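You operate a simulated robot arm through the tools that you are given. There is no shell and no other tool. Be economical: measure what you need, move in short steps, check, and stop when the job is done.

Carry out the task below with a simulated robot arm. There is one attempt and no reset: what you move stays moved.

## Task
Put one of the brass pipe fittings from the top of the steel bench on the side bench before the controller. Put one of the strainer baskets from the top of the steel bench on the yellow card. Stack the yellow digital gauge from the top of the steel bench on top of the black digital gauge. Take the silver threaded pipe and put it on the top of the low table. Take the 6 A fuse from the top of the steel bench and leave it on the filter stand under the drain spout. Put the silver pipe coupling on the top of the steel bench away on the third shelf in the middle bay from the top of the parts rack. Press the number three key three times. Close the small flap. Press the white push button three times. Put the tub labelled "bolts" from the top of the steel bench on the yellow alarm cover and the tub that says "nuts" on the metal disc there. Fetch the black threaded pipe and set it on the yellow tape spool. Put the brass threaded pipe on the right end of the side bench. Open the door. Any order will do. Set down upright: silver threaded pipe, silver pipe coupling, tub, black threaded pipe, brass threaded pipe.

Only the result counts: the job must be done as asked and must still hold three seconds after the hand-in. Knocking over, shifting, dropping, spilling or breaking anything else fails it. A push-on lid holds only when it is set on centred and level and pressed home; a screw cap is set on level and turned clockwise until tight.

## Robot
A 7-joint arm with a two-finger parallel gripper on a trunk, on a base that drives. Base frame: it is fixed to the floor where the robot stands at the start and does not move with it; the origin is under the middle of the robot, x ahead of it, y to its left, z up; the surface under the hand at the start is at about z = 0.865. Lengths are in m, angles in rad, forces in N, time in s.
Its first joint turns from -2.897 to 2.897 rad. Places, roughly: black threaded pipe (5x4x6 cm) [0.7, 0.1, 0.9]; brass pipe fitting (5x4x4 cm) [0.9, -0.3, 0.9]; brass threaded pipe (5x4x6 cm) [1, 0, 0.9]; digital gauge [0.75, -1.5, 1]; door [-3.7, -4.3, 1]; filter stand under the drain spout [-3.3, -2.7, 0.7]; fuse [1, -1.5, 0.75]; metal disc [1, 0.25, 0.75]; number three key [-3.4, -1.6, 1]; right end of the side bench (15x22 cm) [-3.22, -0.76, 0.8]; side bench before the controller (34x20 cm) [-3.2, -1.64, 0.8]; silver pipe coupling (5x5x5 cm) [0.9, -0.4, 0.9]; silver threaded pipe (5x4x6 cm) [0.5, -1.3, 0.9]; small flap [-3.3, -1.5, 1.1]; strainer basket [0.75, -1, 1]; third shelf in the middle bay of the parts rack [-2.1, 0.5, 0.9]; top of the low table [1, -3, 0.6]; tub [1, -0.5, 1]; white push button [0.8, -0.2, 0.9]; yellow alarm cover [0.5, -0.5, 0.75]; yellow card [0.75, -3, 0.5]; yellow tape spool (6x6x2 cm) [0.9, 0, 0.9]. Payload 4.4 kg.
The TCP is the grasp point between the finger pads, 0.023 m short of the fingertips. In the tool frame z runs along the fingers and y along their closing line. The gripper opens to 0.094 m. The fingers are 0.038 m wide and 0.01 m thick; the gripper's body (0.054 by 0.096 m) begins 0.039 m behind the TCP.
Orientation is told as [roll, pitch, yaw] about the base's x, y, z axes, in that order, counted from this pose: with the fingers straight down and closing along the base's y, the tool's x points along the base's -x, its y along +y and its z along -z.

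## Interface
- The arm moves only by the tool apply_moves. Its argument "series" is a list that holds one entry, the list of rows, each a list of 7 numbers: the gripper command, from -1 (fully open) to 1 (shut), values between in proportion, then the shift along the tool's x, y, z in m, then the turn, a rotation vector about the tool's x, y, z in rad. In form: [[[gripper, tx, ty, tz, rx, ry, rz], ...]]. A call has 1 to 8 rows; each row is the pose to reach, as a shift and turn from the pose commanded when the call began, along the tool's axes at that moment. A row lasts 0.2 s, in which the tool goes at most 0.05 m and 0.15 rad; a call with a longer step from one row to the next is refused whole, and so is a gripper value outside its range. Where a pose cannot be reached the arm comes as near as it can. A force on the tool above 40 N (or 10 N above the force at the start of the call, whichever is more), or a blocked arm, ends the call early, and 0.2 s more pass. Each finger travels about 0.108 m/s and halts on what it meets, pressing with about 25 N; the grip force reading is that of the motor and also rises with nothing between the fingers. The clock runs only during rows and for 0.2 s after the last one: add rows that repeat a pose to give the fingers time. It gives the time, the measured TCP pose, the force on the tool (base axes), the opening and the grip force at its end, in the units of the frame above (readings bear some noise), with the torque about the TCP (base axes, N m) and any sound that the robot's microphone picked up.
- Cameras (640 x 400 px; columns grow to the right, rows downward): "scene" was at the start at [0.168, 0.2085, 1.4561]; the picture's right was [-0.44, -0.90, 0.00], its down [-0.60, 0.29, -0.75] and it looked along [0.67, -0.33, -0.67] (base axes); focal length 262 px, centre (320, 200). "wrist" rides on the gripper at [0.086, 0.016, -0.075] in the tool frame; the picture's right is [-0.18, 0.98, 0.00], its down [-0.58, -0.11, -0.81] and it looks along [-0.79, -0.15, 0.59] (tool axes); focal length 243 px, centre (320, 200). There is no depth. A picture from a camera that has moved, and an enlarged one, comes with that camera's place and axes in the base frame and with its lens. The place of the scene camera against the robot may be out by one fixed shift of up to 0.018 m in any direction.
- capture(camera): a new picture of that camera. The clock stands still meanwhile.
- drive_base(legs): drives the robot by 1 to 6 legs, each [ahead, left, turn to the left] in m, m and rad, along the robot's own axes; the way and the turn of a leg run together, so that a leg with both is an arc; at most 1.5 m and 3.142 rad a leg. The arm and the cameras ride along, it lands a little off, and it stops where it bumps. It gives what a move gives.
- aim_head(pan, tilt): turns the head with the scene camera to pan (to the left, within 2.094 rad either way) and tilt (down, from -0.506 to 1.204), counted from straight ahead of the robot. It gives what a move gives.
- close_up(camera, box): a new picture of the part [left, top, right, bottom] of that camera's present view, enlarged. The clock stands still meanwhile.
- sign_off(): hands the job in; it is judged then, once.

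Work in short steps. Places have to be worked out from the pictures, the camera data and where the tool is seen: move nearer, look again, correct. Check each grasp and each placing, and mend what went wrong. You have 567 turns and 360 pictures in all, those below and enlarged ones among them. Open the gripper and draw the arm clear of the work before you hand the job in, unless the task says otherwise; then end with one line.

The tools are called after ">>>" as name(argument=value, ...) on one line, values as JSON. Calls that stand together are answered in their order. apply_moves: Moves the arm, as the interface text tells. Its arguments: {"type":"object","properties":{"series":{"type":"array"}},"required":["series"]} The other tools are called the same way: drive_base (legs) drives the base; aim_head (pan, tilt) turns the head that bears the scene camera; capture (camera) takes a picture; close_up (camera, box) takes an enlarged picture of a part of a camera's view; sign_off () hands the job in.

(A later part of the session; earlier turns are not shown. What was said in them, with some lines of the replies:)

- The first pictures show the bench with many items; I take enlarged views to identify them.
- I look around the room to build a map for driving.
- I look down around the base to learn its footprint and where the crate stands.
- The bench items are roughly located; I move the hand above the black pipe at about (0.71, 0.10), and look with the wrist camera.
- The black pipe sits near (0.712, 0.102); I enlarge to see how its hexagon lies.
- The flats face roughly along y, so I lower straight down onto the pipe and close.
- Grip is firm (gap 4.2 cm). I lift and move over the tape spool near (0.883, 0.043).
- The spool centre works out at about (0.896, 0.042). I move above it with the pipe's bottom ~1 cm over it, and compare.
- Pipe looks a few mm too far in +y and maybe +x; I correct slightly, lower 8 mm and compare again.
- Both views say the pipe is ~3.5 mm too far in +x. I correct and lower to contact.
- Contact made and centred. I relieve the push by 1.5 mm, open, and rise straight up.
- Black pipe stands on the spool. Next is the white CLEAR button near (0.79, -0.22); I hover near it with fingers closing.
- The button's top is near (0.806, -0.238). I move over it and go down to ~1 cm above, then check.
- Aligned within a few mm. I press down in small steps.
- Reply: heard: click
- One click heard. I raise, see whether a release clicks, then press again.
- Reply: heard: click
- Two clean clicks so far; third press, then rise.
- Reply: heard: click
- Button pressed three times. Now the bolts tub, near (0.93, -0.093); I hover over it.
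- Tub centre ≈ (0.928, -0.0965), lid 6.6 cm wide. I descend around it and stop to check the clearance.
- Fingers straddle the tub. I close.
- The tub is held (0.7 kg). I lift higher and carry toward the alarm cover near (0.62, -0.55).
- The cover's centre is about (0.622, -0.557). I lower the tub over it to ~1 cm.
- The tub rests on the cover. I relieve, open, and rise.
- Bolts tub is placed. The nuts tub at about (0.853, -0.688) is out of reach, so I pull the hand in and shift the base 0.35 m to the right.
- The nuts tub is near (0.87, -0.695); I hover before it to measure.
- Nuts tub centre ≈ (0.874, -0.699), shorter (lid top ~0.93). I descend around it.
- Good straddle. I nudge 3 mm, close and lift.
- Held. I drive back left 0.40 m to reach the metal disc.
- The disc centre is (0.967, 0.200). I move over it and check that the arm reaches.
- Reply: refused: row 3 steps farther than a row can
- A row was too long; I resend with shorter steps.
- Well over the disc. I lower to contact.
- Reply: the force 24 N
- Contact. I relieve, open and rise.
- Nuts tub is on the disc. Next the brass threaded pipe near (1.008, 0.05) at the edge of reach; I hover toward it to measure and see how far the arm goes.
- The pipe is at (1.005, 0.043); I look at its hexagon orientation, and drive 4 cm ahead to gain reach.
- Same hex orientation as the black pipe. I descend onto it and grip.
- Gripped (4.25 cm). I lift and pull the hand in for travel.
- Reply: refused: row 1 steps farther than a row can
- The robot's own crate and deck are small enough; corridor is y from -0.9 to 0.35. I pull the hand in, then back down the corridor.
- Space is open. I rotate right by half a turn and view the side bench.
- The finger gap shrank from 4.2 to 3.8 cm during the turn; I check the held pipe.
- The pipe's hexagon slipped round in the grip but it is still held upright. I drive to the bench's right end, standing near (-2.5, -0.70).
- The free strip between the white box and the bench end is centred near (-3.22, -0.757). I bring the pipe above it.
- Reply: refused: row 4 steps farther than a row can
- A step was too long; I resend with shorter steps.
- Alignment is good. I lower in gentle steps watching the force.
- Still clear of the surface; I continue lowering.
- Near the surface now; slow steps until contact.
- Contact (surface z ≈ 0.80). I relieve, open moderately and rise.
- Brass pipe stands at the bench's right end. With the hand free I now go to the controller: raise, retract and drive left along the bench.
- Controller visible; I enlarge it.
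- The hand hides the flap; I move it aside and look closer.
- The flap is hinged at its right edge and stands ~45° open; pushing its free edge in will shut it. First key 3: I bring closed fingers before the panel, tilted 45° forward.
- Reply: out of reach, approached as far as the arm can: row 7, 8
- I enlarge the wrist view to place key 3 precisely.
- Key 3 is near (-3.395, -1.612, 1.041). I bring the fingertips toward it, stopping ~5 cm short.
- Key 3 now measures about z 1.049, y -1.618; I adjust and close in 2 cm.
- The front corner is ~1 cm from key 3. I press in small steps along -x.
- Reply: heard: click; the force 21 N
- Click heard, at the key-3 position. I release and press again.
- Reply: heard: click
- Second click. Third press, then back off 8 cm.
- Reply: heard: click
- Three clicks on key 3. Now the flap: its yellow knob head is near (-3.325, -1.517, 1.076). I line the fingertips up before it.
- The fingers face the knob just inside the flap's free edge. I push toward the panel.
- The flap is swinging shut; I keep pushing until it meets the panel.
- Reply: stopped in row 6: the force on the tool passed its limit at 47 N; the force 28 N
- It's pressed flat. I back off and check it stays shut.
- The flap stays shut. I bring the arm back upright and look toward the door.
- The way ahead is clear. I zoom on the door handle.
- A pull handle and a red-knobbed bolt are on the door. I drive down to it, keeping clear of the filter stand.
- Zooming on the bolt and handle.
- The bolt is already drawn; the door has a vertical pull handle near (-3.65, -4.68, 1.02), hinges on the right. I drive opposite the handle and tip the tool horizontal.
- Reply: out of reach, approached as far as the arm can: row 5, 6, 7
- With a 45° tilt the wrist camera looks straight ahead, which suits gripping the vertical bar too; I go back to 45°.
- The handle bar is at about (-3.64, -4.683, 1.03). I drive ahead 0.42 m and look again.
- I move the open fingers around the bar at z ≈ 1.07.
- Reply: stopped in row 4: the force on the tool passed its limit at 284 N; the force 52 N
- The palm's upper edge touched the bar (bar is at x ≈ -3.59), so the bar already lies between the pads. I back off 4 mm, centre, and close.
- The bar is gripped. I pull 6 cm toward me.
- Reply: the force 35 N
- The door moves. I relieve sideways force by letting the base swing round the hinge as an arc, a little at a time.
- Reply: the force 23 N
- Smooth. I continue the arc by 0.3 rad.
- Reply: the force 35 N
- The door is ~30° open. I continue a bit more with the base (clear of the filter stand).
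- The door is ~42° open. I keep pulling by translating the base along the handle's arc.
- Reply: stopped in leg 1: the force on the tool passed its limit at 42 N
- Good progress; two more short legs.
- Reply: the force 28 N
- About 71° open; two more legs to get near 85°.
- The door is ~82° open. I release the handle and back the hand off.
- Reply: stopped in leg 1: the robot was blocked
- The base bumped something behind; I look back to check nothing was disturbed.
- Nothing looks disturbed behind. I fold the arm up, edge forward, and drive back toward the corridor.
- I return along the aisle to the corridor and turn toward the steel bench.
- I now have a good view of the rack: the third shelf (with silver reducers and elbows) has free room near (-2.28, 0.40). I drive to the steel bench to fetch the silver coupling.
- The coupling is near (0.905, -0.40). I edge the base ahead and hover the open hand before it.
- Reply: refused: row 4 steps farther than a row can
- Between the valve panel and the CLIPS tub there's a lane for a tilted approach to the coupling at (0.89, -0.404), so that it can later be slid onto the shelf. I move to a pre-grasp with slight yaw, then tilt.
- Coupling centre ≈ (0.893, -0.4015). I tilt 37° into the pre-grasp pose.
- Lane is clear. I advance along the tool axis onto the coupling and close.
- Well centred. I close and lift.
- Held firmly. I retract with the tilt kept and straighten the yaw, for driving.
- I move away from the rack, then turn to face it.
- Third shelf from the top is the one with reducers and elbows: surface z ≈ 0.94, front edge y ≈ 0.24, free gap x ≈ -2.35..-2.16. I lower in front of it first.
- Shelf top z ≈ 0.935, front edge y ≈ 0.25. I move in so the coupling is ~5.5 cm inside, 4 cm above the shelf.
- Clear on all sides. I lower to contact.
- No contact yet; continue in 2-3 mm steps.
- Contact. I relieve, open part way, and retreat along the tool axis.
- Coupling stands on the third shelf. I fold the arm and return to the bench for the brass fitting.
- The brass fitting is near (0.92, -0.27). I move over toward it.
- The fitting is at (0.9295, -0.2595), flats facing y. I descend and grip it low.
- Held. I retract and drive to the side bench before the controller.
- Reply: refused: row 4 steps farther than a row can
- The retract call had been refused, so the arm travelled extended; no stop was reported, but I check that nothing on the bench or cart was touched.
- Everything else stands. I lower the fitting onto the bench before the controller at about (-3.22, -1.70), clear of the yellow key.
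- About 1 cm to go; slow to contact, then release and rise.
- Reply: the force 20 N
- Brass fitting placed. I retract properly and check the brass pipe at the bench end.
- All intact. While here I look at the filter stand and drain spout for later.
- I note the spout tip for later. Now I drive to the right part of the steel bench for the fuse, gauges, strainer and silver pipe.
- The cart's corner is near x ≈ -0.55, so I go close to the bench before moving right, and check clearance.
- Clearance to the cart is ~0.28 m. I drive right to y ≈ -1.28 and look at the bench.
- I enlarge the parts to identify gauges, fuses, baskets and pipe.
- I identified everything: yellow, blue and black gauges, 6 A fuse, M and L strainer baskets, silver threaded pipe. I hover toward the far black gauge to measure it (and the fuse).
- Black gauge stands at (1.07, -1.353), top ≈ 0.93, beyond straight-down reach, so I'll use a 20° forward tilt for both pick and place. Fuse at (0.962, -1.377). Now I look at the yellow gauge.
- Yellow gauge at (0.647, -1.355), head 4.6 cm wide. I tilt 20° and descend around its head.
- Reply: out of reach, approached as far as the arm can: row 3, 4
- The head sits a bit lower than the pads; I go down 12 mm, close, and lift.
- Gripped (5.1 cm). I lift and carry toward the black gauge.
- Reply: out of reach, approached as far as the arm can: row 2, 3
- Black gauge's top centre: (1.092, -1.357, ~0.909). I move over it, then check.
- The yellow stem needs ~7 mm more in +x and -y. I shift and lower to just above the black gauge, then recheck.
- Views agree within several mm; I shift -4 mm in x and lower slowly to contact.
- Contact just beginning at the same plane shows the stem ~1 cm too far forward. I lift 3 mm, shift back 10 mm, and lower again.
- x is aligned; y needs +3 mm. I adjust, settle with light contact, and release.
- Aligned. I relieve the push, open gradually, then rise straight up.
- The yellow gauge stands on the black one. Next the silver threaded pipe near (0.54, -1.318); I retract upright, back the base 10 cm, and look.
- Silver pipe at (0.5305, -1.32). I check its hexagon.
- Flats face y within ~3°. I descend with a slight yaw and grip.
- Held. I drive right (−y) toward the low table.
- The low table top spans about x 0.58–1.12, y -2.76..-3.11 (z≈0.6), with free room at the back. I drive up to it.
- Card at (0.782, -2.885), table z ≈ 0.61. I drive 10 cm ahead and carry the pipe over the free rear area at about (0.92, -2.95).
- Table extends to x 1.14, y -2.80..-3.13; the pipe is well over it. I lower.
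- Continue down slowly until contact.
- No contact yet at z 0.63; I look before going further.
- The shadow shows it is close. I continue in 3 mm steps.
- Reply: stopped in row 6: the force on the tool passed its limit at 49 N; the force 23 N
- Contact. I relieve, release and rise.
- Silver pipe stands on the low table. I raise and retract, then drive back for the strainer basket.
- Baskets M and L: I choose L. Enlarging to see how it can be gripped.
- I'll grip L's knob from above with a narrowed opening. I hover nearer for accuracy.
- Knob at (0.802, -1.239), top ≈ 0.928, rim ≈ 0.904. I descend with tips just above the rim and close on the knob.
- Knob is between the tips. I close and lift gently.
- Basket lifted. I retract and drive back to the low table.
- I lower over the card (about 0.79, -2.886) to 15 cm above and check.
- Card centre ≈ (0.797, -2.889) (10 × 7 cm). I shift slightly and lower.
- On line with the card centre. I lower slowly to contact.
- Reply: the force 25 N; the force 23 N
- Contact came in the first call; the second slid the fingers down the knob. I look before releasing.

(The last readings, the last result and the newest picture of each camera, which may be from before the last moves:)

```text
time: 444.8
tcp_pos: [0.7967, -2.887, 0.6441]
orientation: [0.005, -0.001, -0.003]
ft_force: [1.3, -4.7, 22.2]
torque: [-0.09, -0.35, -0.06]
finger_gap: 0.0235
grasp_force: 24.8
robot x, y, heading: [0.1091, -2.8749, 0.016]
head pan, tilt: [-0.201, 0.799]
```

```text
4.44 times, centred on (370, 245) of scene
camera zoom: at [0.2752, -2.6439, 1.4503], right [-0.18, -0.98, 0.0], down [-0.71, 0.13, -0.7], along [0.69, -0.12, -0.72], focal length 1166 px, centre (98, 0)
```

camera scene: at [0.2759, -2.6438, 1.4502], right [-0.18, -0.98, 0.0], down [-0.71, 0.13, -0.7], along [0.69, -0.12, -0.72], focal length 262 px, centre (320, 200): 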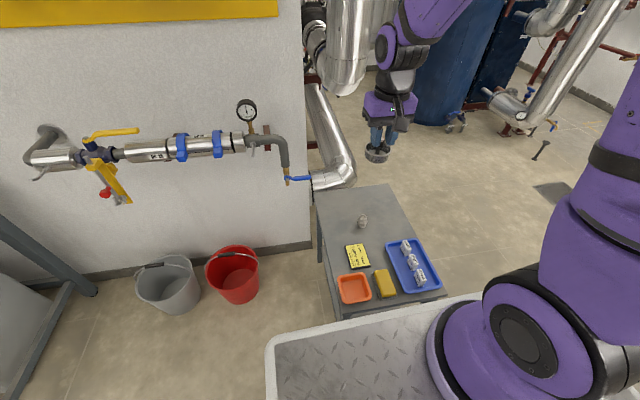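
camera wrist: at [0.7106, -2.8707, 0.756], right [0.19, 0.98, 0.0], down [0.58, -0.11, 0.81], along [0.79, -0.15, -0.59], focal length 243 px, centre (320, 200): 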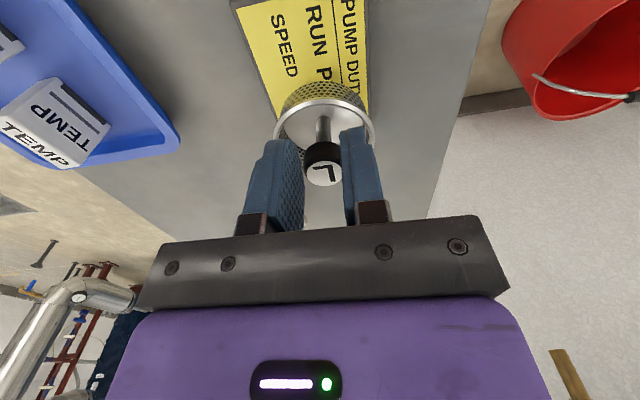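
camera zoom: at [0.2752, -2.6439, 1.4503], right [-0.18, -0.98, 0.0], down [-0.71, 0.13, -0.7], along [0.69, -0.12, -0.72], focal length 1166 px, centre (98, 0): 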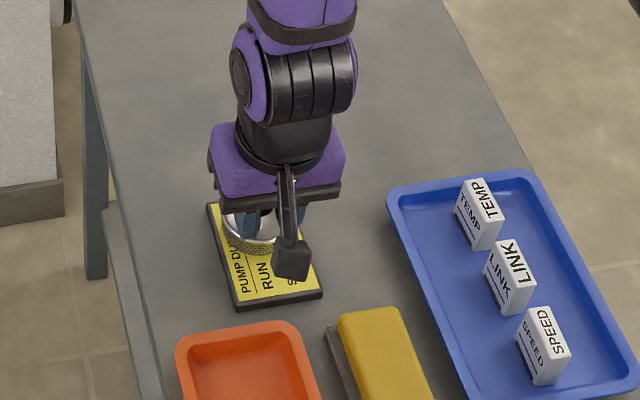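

The basket sits on the card but toward its far end. I lift it 6 mm, shift 12 mm back, and set down again.

>>> apply_moves(series=[[[1, 0, 0, -0.006, 0, 0, 0], [1, 0.006, 0, -0.008, 0, 0, 0], [1, 0.012, 0, -0.008, 0, 0, 0], [1, 0.012, 0, -0.008, 0, 0, 0]]])

>>> close_up(camera="wrist", box=[220, 60, 420, 240])

>>> close_up(camera="scene", box=[320, 200, 420, 290])

```text
time: 445.8
tcp_pos: [0.7849, -2.8879, 0.6527]
orientation: [0.002, 0.0, -0.003]
ft_force: [0.1, -0.7, -0.5]
torque: [0.01, 0.0, -0.01]
finger_gap: 0.0234
grasp_force: 25.0
robot x, y, heading: [0.1072, -2.8764, 0.025]
head pan, tilt: [-0.201, 0.799]
```

```text
2.22 times, centred on (320, 150) of wrist
camera zoom: at [0.6991, -2.8702, 0.7278], right [0.19, 0.98, 0.0], down [0.58, -0.11, 0.81], along [0.79, -0.15, -0.59], focal length 539 px, centre (320, 311)
```

zoom: 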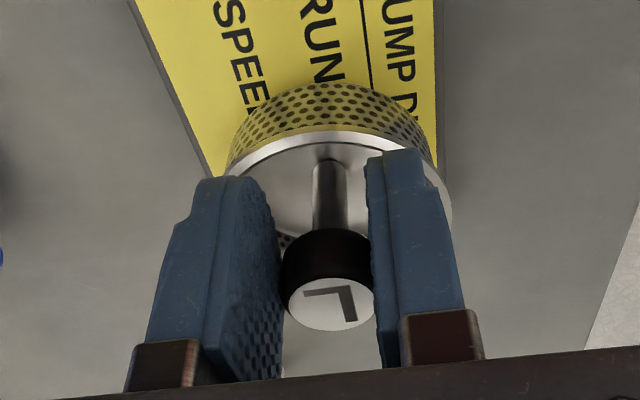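

```text
4.44 times, centred on (370, 245) of scene
camera zoom: at [0.2759, -2.6438, 1.4502], right [-0.18, -0.98, 0.0], down [-0.71, 0.13, -0.7], along [0.69, -0.12, -0.72], focal length 1166 px, centre (98, 0)
```

zoom: 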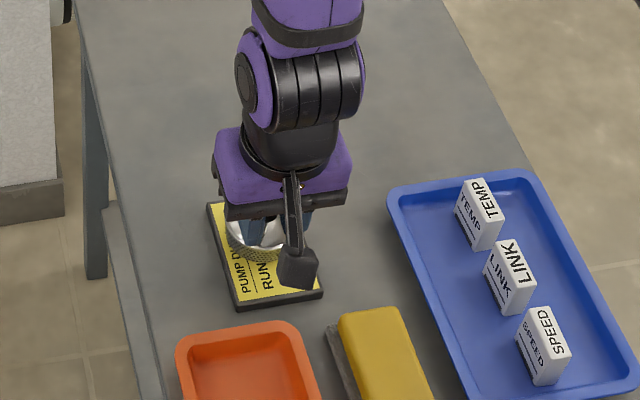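

A touch toward -y, then set down and release.

>>> apply_moves(series=[[[1, 0, -0.005, 0, 0, 0, 0], [1, 0, -0.005, 0.004, 0, 0, 0], [1, 0, -0.005, 0.007, 0, 0, 0], [1, 0, -0.005, 0.0085, 0, 0, 0]]])

```text
time: 446.8
tcp_pos: [0.7851, -2.8932, 0.6443]
orientation: [0.003, -0.001, -0.004]
ft_force: [-3.4, -2.2, 16.7]
torque: [0.01, -0.1, 0.0]
finger_gap: 0.0237
grasp_force: 24.7
robot x, y, heading: [0.1108, -2.8784, 0.02]
head pan, tilt: [-0.201, 0.799]
```

I open only a little (tips may be inside the rim) and rise straight up.

>>> apply_moves(series=[[[0.45, 0, 0, -0.001, 0, 0, 0], [0.4, 0, 0, -0.001, 0, 0, 0], [0.4, 0, 0, -0.01, 0, 0, 0], [0.4, 0, 0, -0.03, 0, 0, 0], [0.4, 0, 0, -0.06, 0, 0, 0], [0.0, 0, 0, -0.1, 0, 0, 0], [-1, 0, 0, -0.14, 0, 0, 0], [-1, 0, 0, -0.18, 0, 0, 0]]])

>>> capture(camera="wrist")

>>> close_up(camera="scene", box=[300, 180, 460, 310])

```text
time: 448.6
tcp_pos: [0.7832, -2.8945, 0.8241]
orientation: [0.004, 0.002, -0.004]
ft_force: [0.6, 1.3, -0.2]
torque: [0.02, 0.01, 0.01]
finger_gap: 0.0939
grasp_force: 0.1
robot x, y, heading: [0.1098, -2.8779, 0.024]
head pan, tilt: [-0.201, 0.799]
```

```text
161 pictures are left
camera wrist: at [0.6987, -2.8784, 0.8998], right [0.19, 0.98, 0.0], down [0.58, -0.11, 0.81], along [0.79, -0.15, -0.59], focal length 243 px, centre (320, 200)
```

wrist: 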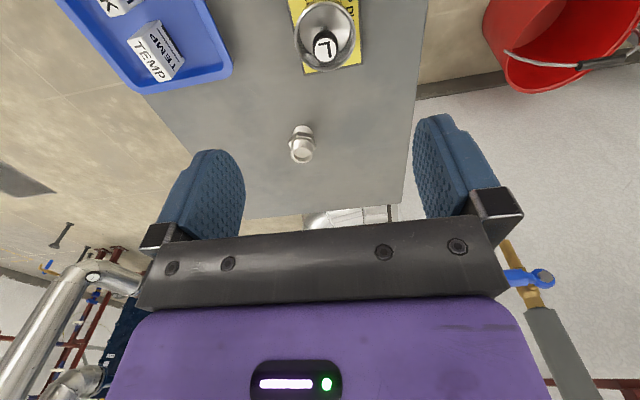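

```text
3.08 times, centred on (380, 245) of scene
camera zoom: at [0.2765, -2.6438, 1.4502], right [-0.18, -0.98, 0.0], down [-0.71, 0.13, -0.7], along [0.69, -0.12, -0.72], focal length 807 px, centre (135, 62)
```

zoom: 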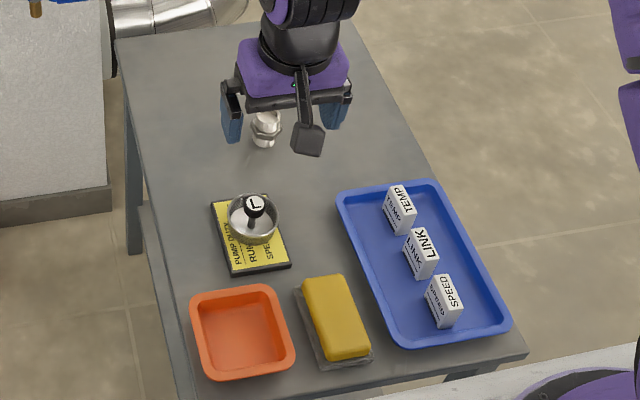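

Basket stands on the card. I raise, and drive back for the 6 A fuse.

>>> apply_moves(series=[[[-1, 0, 0, -0.045, 0, 0, 0], [-1, 0, 0, -0.09, 0, 0, 0], [-1, 0.005, 0, -0.135, 0, 0, 0], [-1, 0.01, 0, -0.18, 0, 0, 0], [-1, 0.02, 0, -0.225, 0, 0, 0], [-1, 0.04, 0, -0.27, 0, 0, 0], [-1, 0.06, 0, -0.31, 0, 0, 0]]])

>>> drive_base(legs=[[-0.2, 0, -0.024], [0, 1.4, 0], [0.1, 0.15, 0]])

>>> capture(camera="wrist")

```text
time: 450.2
tcp_pos: [0.7249, -2.8933, 1.1348]
orientation: [0.004, 0.0, -0.003]
ft_force: [1.5, -0.3, 0.5]
torque: [0.02, 0.04, -0.04]
finger_gap: 0.0938
grasp_force: 0.1
robot x, y, heading: [0.1086, -2.878, 0.026]
head pan, tilt: [-0.201, 0.799]
```

```text
time: 459.6
tcp_pos: [0.6159, -1.3292, 1.1363]
orientation: [0.006, 0.001, -0.013]
ft_force: [-0.5, 0.3, 0.0]
torque: [0.03, 0.04, 0.01]
finger_gap: 0.0936
grasp_force: 0.0
robot x, y, heading: [0.0015, -1.3047, 0.016]
head pan, tilt: [-0.201, 0.799]
```

```text
159 pictures are left
camera wrist: at [0.5298, -1.3104, 1.2116], right [0.2, 0.98, 0.0], down [0.58, -0.12, 0.81], along [0.79, -0.16, -0.59], focal length 243 px, centre (320, 200)
```

wrist: 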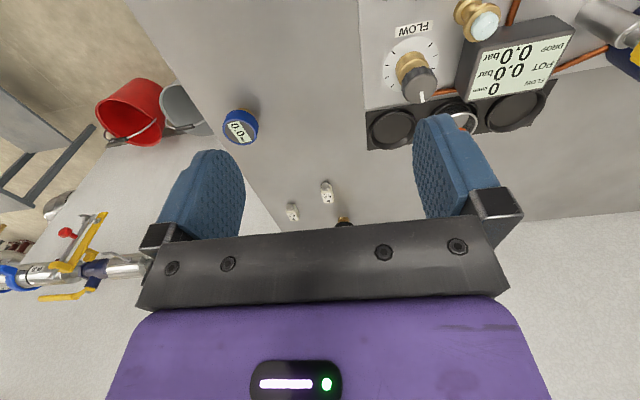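

I hover over the 6 A fuse near (0.96, -1.377).

>>> apply_moves(series=[[[-1, -0.039, -0.006, 0.017, 0, 0, 0], [-1, -0.078, -0.012, 0.034, 0, 0, 0], [-1, -0.117, -0.018, 0.051, 0, 0, 0], [-1, -0.156, -0.024, 0.068, 0, 0, 0], [-1, -0.195, -0.03, 0.085, 0, 0, 0], [-1, -0.234, -0.036, 0.102, 0, 0, 0], [-1, -0.273, -0.042, 0.119, 0, 0, 0], [-1, -0.312, -0.046, 0.136, 0, 0, 0]]])

>>> capture(camera="wrist")

```text
time: 461.4
tcp_pos: [0.9251, -1.3783, 1.0029]
orientation: [0.003, -0.002, -0.014]
ft_force: [-0.4, 0.6, 0.4]
torque: [0.02, -0.04, 0.03]
finger_gap: 0.094
grasp_force: 0.0
robot x, y, heading: [-0.0022, -1.3021, 0.012]
head pan, tilt: [-0.201, 0.799]
```

```text
158 pictures are left
camera wrist: at [0.8396, -1.3593, 1.0773], right [0.2, 0.98, 0.0], down [0.58, -0.12, 0.81], along [0.79, -0.16, -0.59], focal length 243 px, centre (320, 200)
```

wrist: 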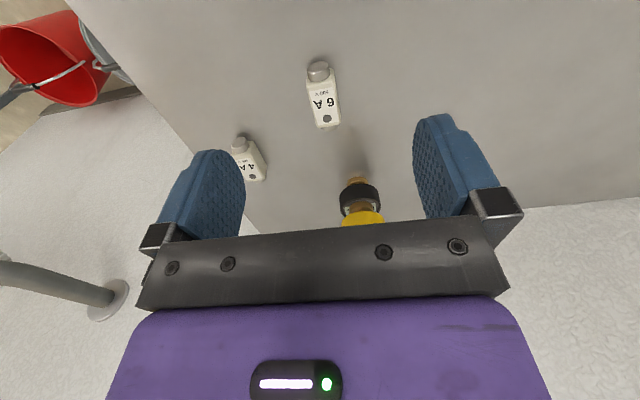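

Fuse centre (0.957, -1.38), lying along x. I descend and grip across its width.

>>> apply_moves(series=[[[-1, -0.032, -0.002, 0, 0, 0, 0], [-1, -0.032, -0.002, 0.045, 0, 0, 0], [-1, -0.032, -0.002, 0.085, 0, 0, 0], [-1, -0.032, -0.002, 0.111, 0, 0, 0], [-0.2, -0.032, -0.002, 0.111, 0, 0, 0], [1, -0.032, -0.002, 0.111, 0, 0, 0], [1, -0.032, -0.002, 0.111, 0, 0, 0], [1, -0.032, -0.002, 0.111, 0, 0, 0]]])

>>> capture(camera="wrist")

```text
time: 463.2
tcp_pos: [0.9563, -1.3814, 0.8907]
orientation: [0.002, 0.002, -0.014]
ft_force: [0.3, 0.9, 0.2]
torque: [-0.01, 0.01, -0.02]
finger_gap: 0.023
grasp_force: 24.5
robot x, y, heading: [0.001, -1.3067, 0.011]
head pan, tilt: [-0.201, 0.799]
```

```text
157 pictures are left
camera wrist: at [0.8714, -1.3631, 0.9666], right [0.2, 0.98, 0.0], down [0.58, -0.12, 0.81], along [0.79, -0.16, -0.59], focal length 243 px, centre (320, 200)
```

wrist: 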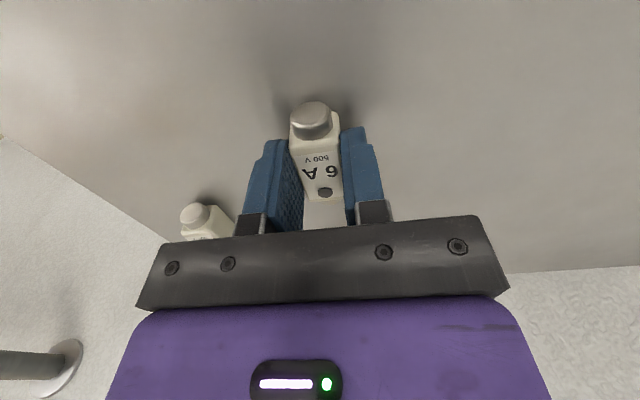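

Gripped. I lift and retract for travel.

>>> apply_moves(series=[[[1, 0, 0, -0.045, 0, 0, 0], [1, 0, 0, -0.09, 0, 0, 0], [1, 0.03, 0.005, -0.125, 0, 0, 0], [1, 0.07, 0.01, -0.15, 0, 0, 0], [1, 0.112, 0.015, -0.175, 0, 0, 0], [1, 0.154, 0.02, -0.2, 0, 0, 0], [1, 0.196, 0.025, -0.225, 0, 0, 0], [1, 0.238, 0.03, -0.25, 0, 0, 0]]])

>>> apply_moves(series=[[[1, 0.04, 0.01, -0.02, 0, 0, 0], [1, 0.08, 0.02, -0.04, 0, 0, 0], [1, 0.12, 0.03, -0.06, 0, 0, 0]]])

>>> capture(camera="wrist")

```text
time: 465.0
tcp_pos: [0.7185, -1.3474, 1.1385]
orientation: [0.004, 0.001, -0.013]
ft_force: [1.2, 0.3, -1.8]
torque: [0.03, 0.05, -0.01]
finger_gap: 0.0231
grasp_force: 24.7
robot x, y, heading: [0.0001, -1.3102, 0.012]
head pan, tilt: [-0.201, 0.799]
```

```text
time: 465.8
tcp_pos: [0.6022, -1.3187, 1.1969]
orientation: [0.004, 0.0, -0.016]
ft_force: [0.8, 0.4, -0.8]
torque: [-0.01, 0.07, 0.0]
finger_gap: 0.023
grasp_force: 25.2
robot x, y, heading: [-0.0009, -1.3058, 0.011]
head pan, tilt: [-0.201, 0.799]
```

```text
156 pictures are left
camera wrist: at [0.5156, -1.2996, 1.2723], right [0.2, 0.98, 0.0], down [0.58, -0.12, 0.81], along [0.79, -0.16, -0.59], focal length 243 px, centre (320, 200)
```

wrist: 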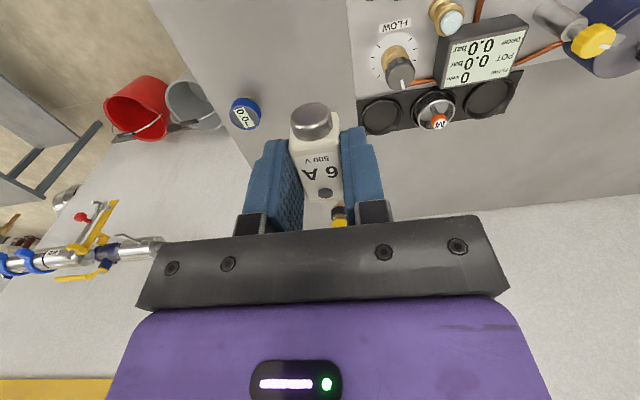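

Now the trip to the filter stand: along the bench, down the corridor, turn, and over.

>>> drive_base(legs=[[0, 0.95, -0.01], [-1.45, 0, 0], [-0.55, 0, 0], [0, 0, -3.13]])

>>> drive_base(legs=[[0.2, 0, 0], [0, 1.2, 0], [0, 0.9, 0]])

>>> aim_head(pan=0.0, tilt=0.6)

>>> capture(camera="scene")

>>> capture(camera="wrist")

```text
time: 487.8
tcp_pos: [-2.6246, -0.345, 1.1971]
orientation: [0.004, -0.001, 3.136]
ft_force: [-0.4, 0.8, -1.1]
torque: [0.01, -0.01, 0.01]
finger_gap: 0.0233
grasp_force: 24.7
robot x, y, heading: [-2.0266, -0.3583, -3.117]
head pan, tilt: [-0.201, 0.799]
```

```text
time: 499.4
tcp_pos: [-2.8028, -2.4344, 1.197]
orientation: [0.004, 0.0, 3.118]
ft_force: [-0.7, -0.3, -0.7]
torque: [0.0, -0.01, 0.0]
finger_gap: 0.0232
grasp_force: 24.9
robot x, y, heading: [-2.2054, -2.4525, -3.137]
head pan, tilt: [-0.201, 0.799]
```

```text
time: 500.2
tcp_pos: [-2.8024, -2.4349, 1.1983]
orientation: [0.004, 0.0, 3.117]
ft_force: [0.1, 0.2, -0.4]
torque: [0.01, -0.04, 0.01]
finger_gap: 0.0232
grasp_force: 24.6
robot x, y, heading: [-2.2042, -2.4502, -3.142]
head pan, tilt: [0.0, 0.6]
```

```text
155 pictures are left
camera scene: at [-2.3971, -2.6769, 1.467], right [0.0, 1.0, 0.0], down [0.57, 0.0, -0.82], along [-0.82, 0.0, -0.57], focal length 262 px, centre (320, 200)
```

scene: 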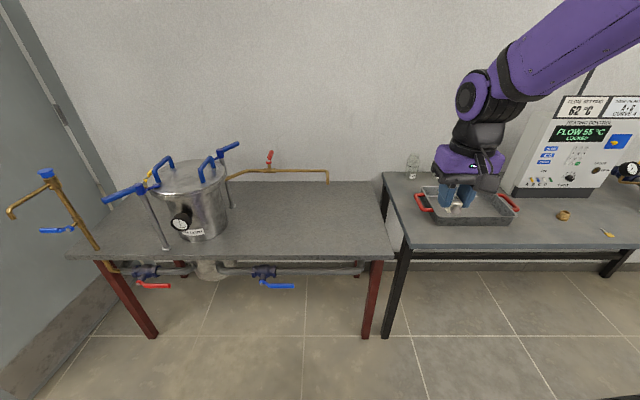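

```text
154 pictures are left
camera wrist: at [-2.7155, -2.4511, 1.2727], right [-0.21, -0.98, 0.0], down [-0.58, 0.13, 0.81], along [-0.79, 0.17, -0.59], focal length 243 px, centre (320, 200)
```

wrist: 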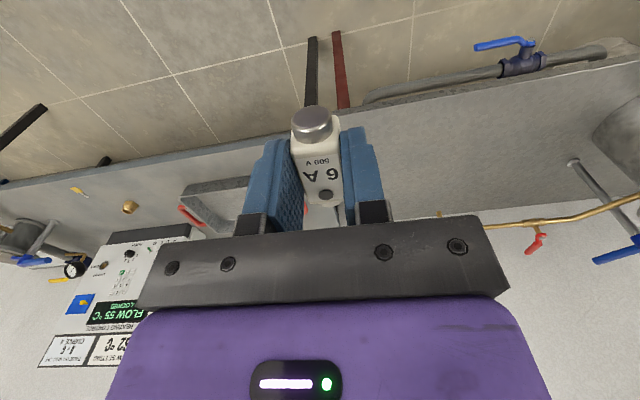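

The spout tip works out at (-3.357, -2.633, 0.907). I zoom on the spot under it.

>>> close_up(camera="scene", box=[210, 130, 410, 270])

```text
2.86 times, centred on (310, 200) of scene
camera zoom: at [-2.3971, -2.6769, 1.467], right [0.0, 1.0, 0.0], down [0.57, 0.0, -0.82], along [-0.82, 0.0, -0.57], focal length 750 px, centre (349, 200)
```

zoom: 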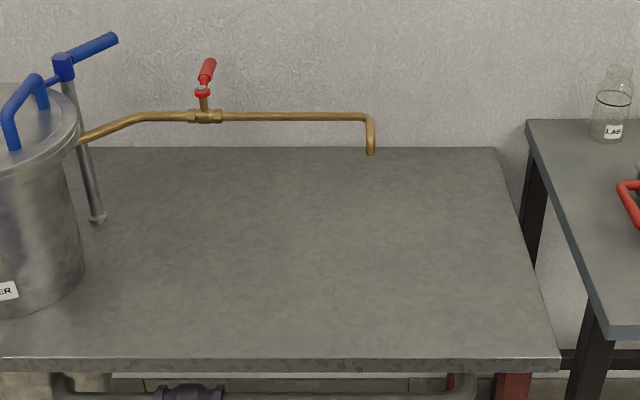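

The stand's top is about z 0.75; I'll set the fuse at about (-3.29, -2.66), just under and in front of the spout. I drive up.

>>> drive_base(legs=[[0, 0.18, 0], [0.25, 0, 0]])

>>> apply_moves(series=[[[1, -0.03, 0.008, 0.02, 0, -0.05, 0], [1, -0.06, 0.016, 0.04, 0, -0.1, 0], [1, -0.09, 0.024, 0.06, 0, -0.15, 0], [1, -0.12, 0.03, 0.08, 0, -0.2, 0], [1, -0.15, 0.03, 0.11, 0, -0.2, 0], [1, -0.18, 0.03, 0.14, 0, -0.2, 0]]])

>>> capture(camera="wrist")

>>> capture(camera="scene")

```text
time: 503.1
tcp_pos: [-3.0511, -2.6135, 1.1977]
orientation: [0.003, -0.001, 3.118]
ft_force: [0.1, 0.7, -1.0]
torque: [0.03, 0.01, 0.01]
finger_gap: 0.0234
grasp_force: 25.0
robot x, y, heading: [-2.4547, -2.632, -3.14]
head pan, tilt: [0.0, 0.6]
```

```text
time: 504.5
tcp_pos: [-3.2331, -2.6391, 1.0592]
orientation: [0.001, -0.201, 3.118]
ft_force: [0.5, -0.7, 0.4]
torque: [0.03, 0.01, -0.03]
finger_gap: 0.0234
grasp_force: 25.0
robot x, y, heading: [-2.4536, -2.6314, -3.14]
head pan, tilt: [0.0, 0.6]
```

```text
152 pictures are left
camera wrist: at [-3.1324, -2.6559, 1.1147], right [-0.2, -0.98, 0.04], down [-0.41, 0.12, 0.91], along [-0.89, 0.17, -0.42], focal length 243 px, centre (320, 200)
```

wrist: 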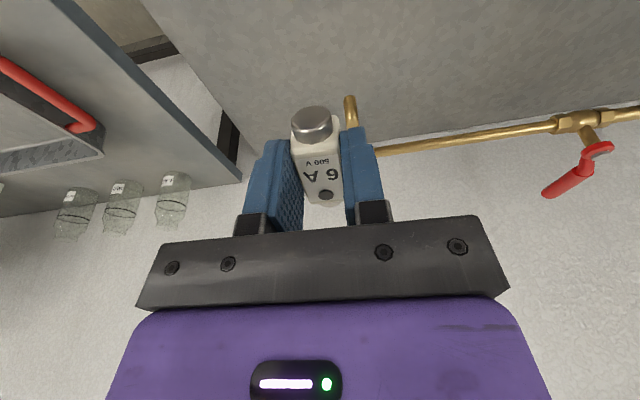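

```text
151 pictures are left
camera scene: at [-2.6458, -2.8558, 1.4672], right [0.0, 1.0, 0.0], down [0.56, 0.0, -0.83], along [-0.83, 0.0, -0.56], focal length 262 px, centre (320, 200)
```

scene: 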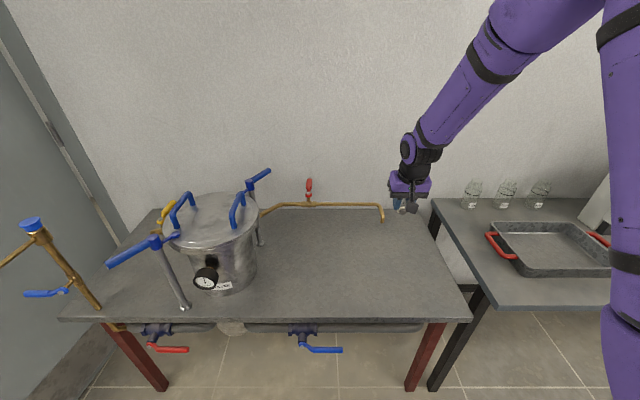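

I add a little more tilt (so the hand leans away from the spout) and lower toward the stand.

>>> apply_moves(series=[[[1, -0.004, 0.005, 0.04, 0, -0.05, 0], [1, -0.008, 0.01, 0.08, 0, -0.1, 0], [1, -0.012, 0.015, 0.12, 0, -0.15, 0], [1, -0.016, 0.02, 0.16, 0, -0.15, 0], [1, -0.019, 0.021, 0.2, 0, -0.15, 0], [1, -0.019, 0.021, 0.2, 0, -0.15, 0]]])

>>> capture(camera="wrist")

>>> close_up(camera="scene", box=[280, 160, 480, 330])

```text
time: 505.9
tcp_pos: [-3.2926, -2.6604, 0.8665]
orientation: [0.003, -0.352, 3.114]
ft_force: [0.9, -0.3, -1.4]
torque: [0.01, 0.0, 0.0]
finger_gap: 0.0232
grasp_force: 25.0
robot x, y, heading: [-2.4511, -2.6286, -3.136]
head pan, tilt: [0.0, 0.6]
```

```text
150 pictures are left
camera wrist: at [-3.1864, -2.677, 0.9066], right [-0.2, -0.98, 0.07], down [-0.27, 0.12, 0.96], along [-0.94, 0.17, -0.28], focal length 243 px, centre (320, 200)
```

wrist: 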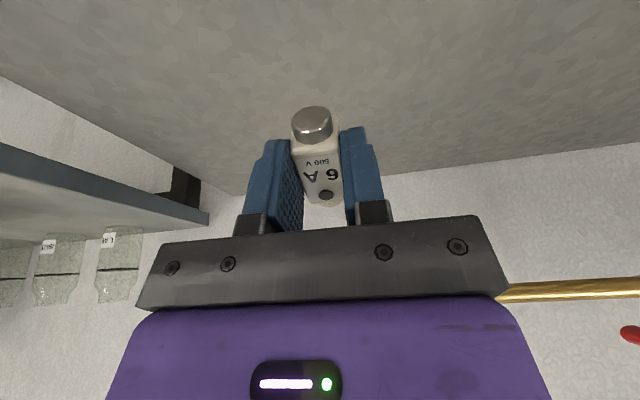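

```text
2.35 times, centred on (380, 245) of scene
camera zoom: at [-2.6465, -2.8559, 1.4671], right [0.0, 1.0, 0.0], down [0.56, 0.0, -0.83], along [-0.83, 0.0, -0.56], focal length 617 px, centre (179, 94)
```

zoom: 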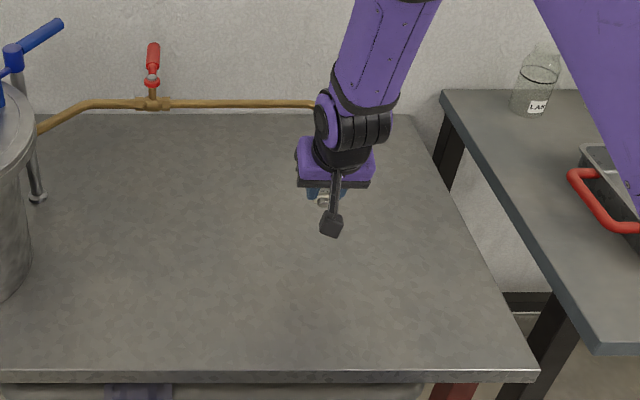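

Clear of the spout. I lower further, slowly at the end.

>>> apply_moves(series=[[[1, 0.007, 0, 0.019, 0, 0, 0], [1, 0.014, 0, 0.038, 0, 0, 0], [1, 0.0185, 0, 0.051, 0, 0, 0], [1, 0.021, 0, 0.0575, 0, 0, 0], [1, 0.0235, 0, 0.064, 0, 0, 0]]])

>>> capture(camera="wrist")

```text
time: 507.1
tcp_pos: [-3.2907, -2.6611, 0.7982]
orientation: [0.003, -0.352, 3.116]
ft_force: [0.2, -0.3, -0.7]
torque: [0.02, -0.04, 0.02]
finger_gap: 0.0233
grasp_force: 24.8
robot x, y, heading: [-2.4522, -2.6341, -3.137]
head pan, tilt: [0.0, 0.6]
```

```text
148 pictures are left
camera wrist: at [-3.1843, -2.6776, 0.8398], right [-0.2, -0.98, 0.07], down [-0.27, 0.12, 0.96], along [-0.94, 0.17, -0.28], focal length 243 px, centre (320, 200)
```

wrist: 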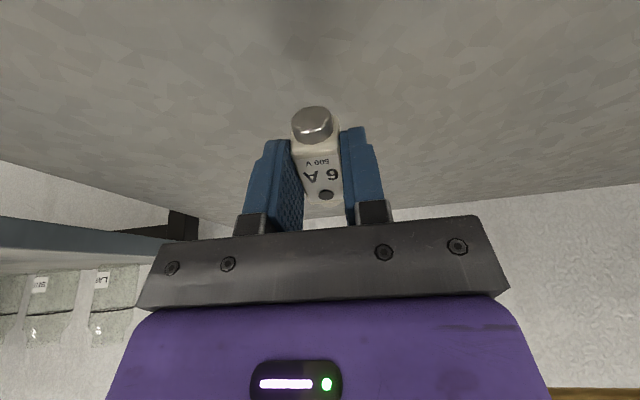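

>>> apply_moves(series=[[[1, 0.0017, 0, 0.0047, 0, 0, 0], [1, 0.0034, 0, 0.0094, 0, 0, 0], [1, 0.0051, 0, 0.0141, 0, 0, 0], [1, 0.0069, 0, 0.0188, 0, 0, 0], [1, 0.0082, 0, 0.0226, 0, 0, 0]]])

>>> capture(camera="wrist")

```text
time: 508.3
tcp_pos: [-3.2919, -2.6598, 0.7756]
orientation: [0.004, -0.352, 3.116]
ft_force: [1.4, -0.8, 5.5]
torque: [0.03, -0.09, 0.02]
finger_gap: 0.0232
grasp_force: 24.8
robot x, y, heading: [-2.4491, -2.6258, -3.145]
head pan, tilt: [0.0, 0.6]
```

```text
147 pictures are left
camera wrist: at [-3.185, -2.6771, 0.8154], right [-0.2, -0.98, 0.07], down [-0.27, 0.12, 0.96], along [-0.94, 0.17, -0.28], focal length 243 px, centre (320, 200)
```

wrist: 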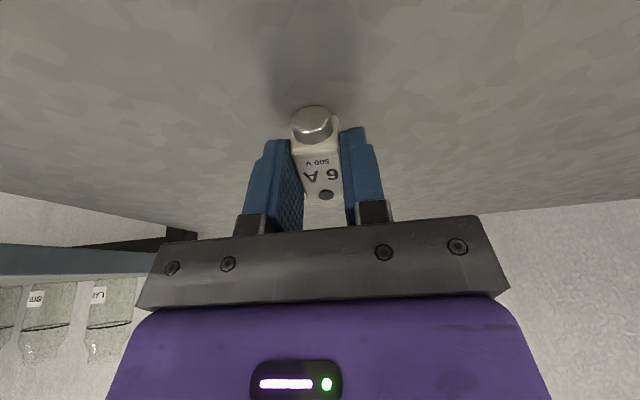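

The near end touches. I press a little so the fuse levels, then release and retreat back-up along the tool axis.

>>> apply_moves(series=[[[1, 0.0012, 0, 0.0033, 0, 0, 0], [1, 0.002, 0, 0.0056, 0, 0, 0], [1, 0.0027, 0, 0.0075, 0, 0, 0]]])

>>> apply_moves(series=[[[0.4, 0, 0, 0, 0, 0, 0], [0.1, 0, 0, 0, 0, 0, 0], [0.1, 0, 0, 0, 0, 0, 0], [0.1, 0, 0, -0.02, 0, 0, 0], [0.1, 0, 0, -0.06, 0, 0, 0], [0.1, 0, 0, -0.1, 0, 0, 0], [0.1, 0.02, 0, -0.14, 0, 0, 0]]])

>>> capture(camera="wrist")

>>> close_up(camera="scene", box=[280, 160, 480, 330])

```text
time: 509.1
tcp_pos: [-3.2944, -2.6594, 0.7679]
orientation: [0.005, -0.358, 3.115]
ft_force: [3.8, -0.5, 13.8]
torque: [0.09, -0.15, -0.01]
finger_gap: 0.0235
grasp_force: 25.2
robot x, y, heading: [-2.4519, -2.6322, -3.138]
head pan, tilt: [0.0, 0.6]
stopped in row 3: the force on the tool passed its limit at 43 N (the readings are from after the stop); the commanded pose is now the measured one
```

```text
time: 510.8
tcp_pos: [-3.2277, -2.6588, 0.8926]
orientation: [0.003, -0.356, 3.115]
ft_force: [-0.5, 0.5, -0.3]
torque: [0.03, -0.04, -0.01]
finger_gap: 0.0423
grasp_force: 0.0
robot x, y, heading: [-2.4497, -2.6334, -3.142]
head pan, tilt: [0.0, 0.6]
```

```text
146 pictures are left
camera wrist: at [-3.119, -2.6766, 0.9331], right [-0.2, -0.98, 0.07], down [-0.26, 0.12, 0.96], along [-0.94, 0.17, -0.28], focal length 243 px, centre (320, 200)
```

wrist: 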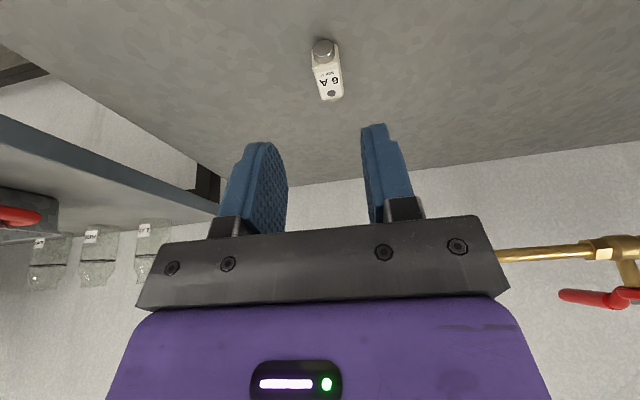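

```text
2.35 times, centred on (380, 245) of scene
camera zoom: at [-2.6474, -2.8559, 1.467], right [0.0, 1.0, 0.0], down [0.57, 0.0, -0.82], along [-0.82, 0.0, -0.57], focal length 617 px, centre (179, 94)
```

zoom: 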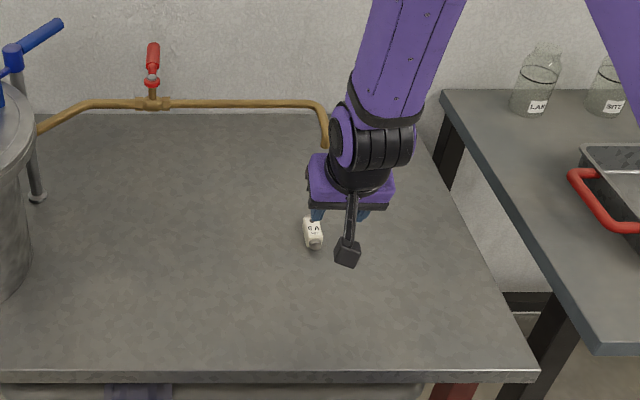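

The fuse lies right beneath the spout tip. I fold the arm clear with the gripper open and back the base off.

>>> apply_moves(series=[[[-1, 0.02, 0, -0.04, 0, 0.05, 0], [-1, 0.03, 0, -0.085, 0, 0.1, 0], [-1, 0.04, 0, -0.13, 0, 0.16, 0], [-1, 0.05, 0, -0.175, 0, 0.22, 0], [-1, 0.06, 0, -0.22, 0, 0.28, 0], [-1, 0.06, 0, -0.265, 0, 0.35, 0]]])

>>> drive_base(legs=[[-0.15, 0, 0]])

>>> aim_head(pan=0.5, tilt=0.4)

>>> capture(camera="scene")

>>> aim_head(pan=-0.7, tilt=0.4)

>>> capture(camera="scene")

```text
time: 512.1
tcp_pos: [-3.0769, -2.6653, 1.1229]
orientation: [0.004, -0.004, 3.117]
ft_force: [-0.1, 0.0, -1.4]
torque: [0.03, -0.04, -0.01]
finger_gap: 0.0942
grasp_force: 0.0
robot x, y, heading: [-2.4553, -2.6327, -3.137]
head pan, tilt: [0.0, 0.6]
```

```text
time: 513.5
tcp_pos: [-2.9275, -2.6646, 1.123]
orientation: [0.004, -0.005, 3.119]
ft_force: [-0.1, -0.5, -0.5]
torque: [-0.02, -0.01, 0.0]
finger_gap: 0.094
grasp_force: 0.0
robot x, y, heading: [-2.3006, -2.6329, -3.135]
head pan, tilt: [0.0, 0.6]
```

```text
time: 514.5
tcp_pos: [-2.9268, -2.6656, 1.123]
orientation: [0.004, -0.006, 3.119]
ft_force: [-0.6, 0.0, -0.6]
torque: [0.0, 0.02, -0.02]
finger_gap: 0.094
grasp_force: 0.0
robot x, y, heading: [-2.3005, -2.6308, -3.139]
head pan, tilt: [0.499, 0.4]
```

```text
144 pictures are left
camera scene: at [-2.4893, -2.9001, 1.4853], right [-0.48, 0.88, 0.0], down [0.34, 0.19, -0.92], along [-0.81, -0.44, -0.39], focal length 262 px, centre (320, 200)
```

scene: 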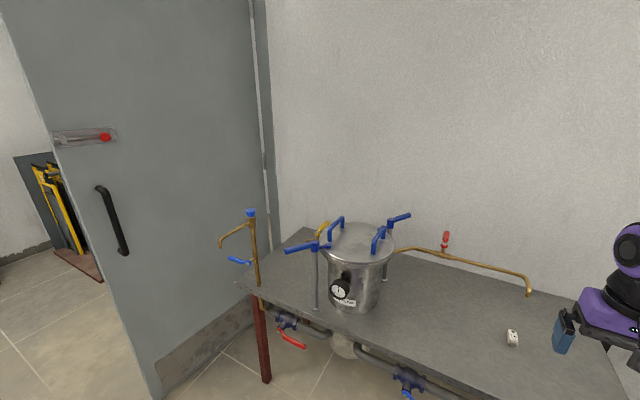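

```text
time: 515.9
tcp_pos: [-2.9265, -2.6652, 1.1213]
orientation: [0.003, -0.004, 3.119]
ft_force: [0.2, 0.3, -0.6]
torque: [-0.02, 0.02, 0.03]
finger_gap: 0.0941
grasp_force: 0.0
robot x, y, heading: [-2.2991, -2.6321, -3.138]
head pan, tilt: [-0.7, 0.4]
```

```text
143 pictures are left
camera scene: at [-2.4793, -2.7962, 1.4853], right [0.64, 0.77, 0.0], down [0.3, -0.25, -0.92], along [-0.71, 0.59, -0.39], focal length 262 px, centre (320, 200)
```

scene: 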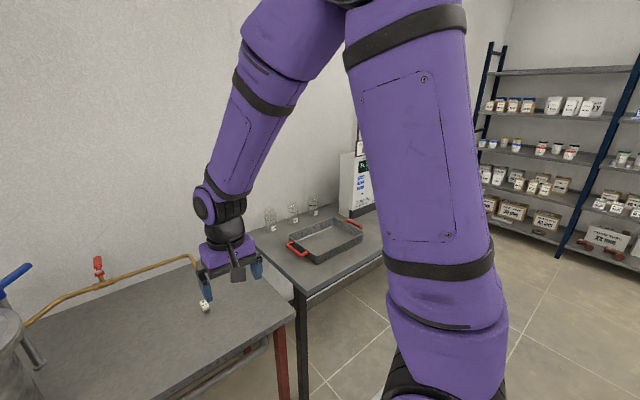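

Door open, fuse directly beneath the spout tip, arm clear and gripper open; all items were checked after placing. I hand in.

>>> sign_off()

```text
The job is handed in.
```

I finished every step of the job, checked each one after doing it, and handed it in with the gripper open and the arm clear. At one point the base bumped something behind it near the door while reversing; pictures afterwards showed nothing knocked over or out of place.
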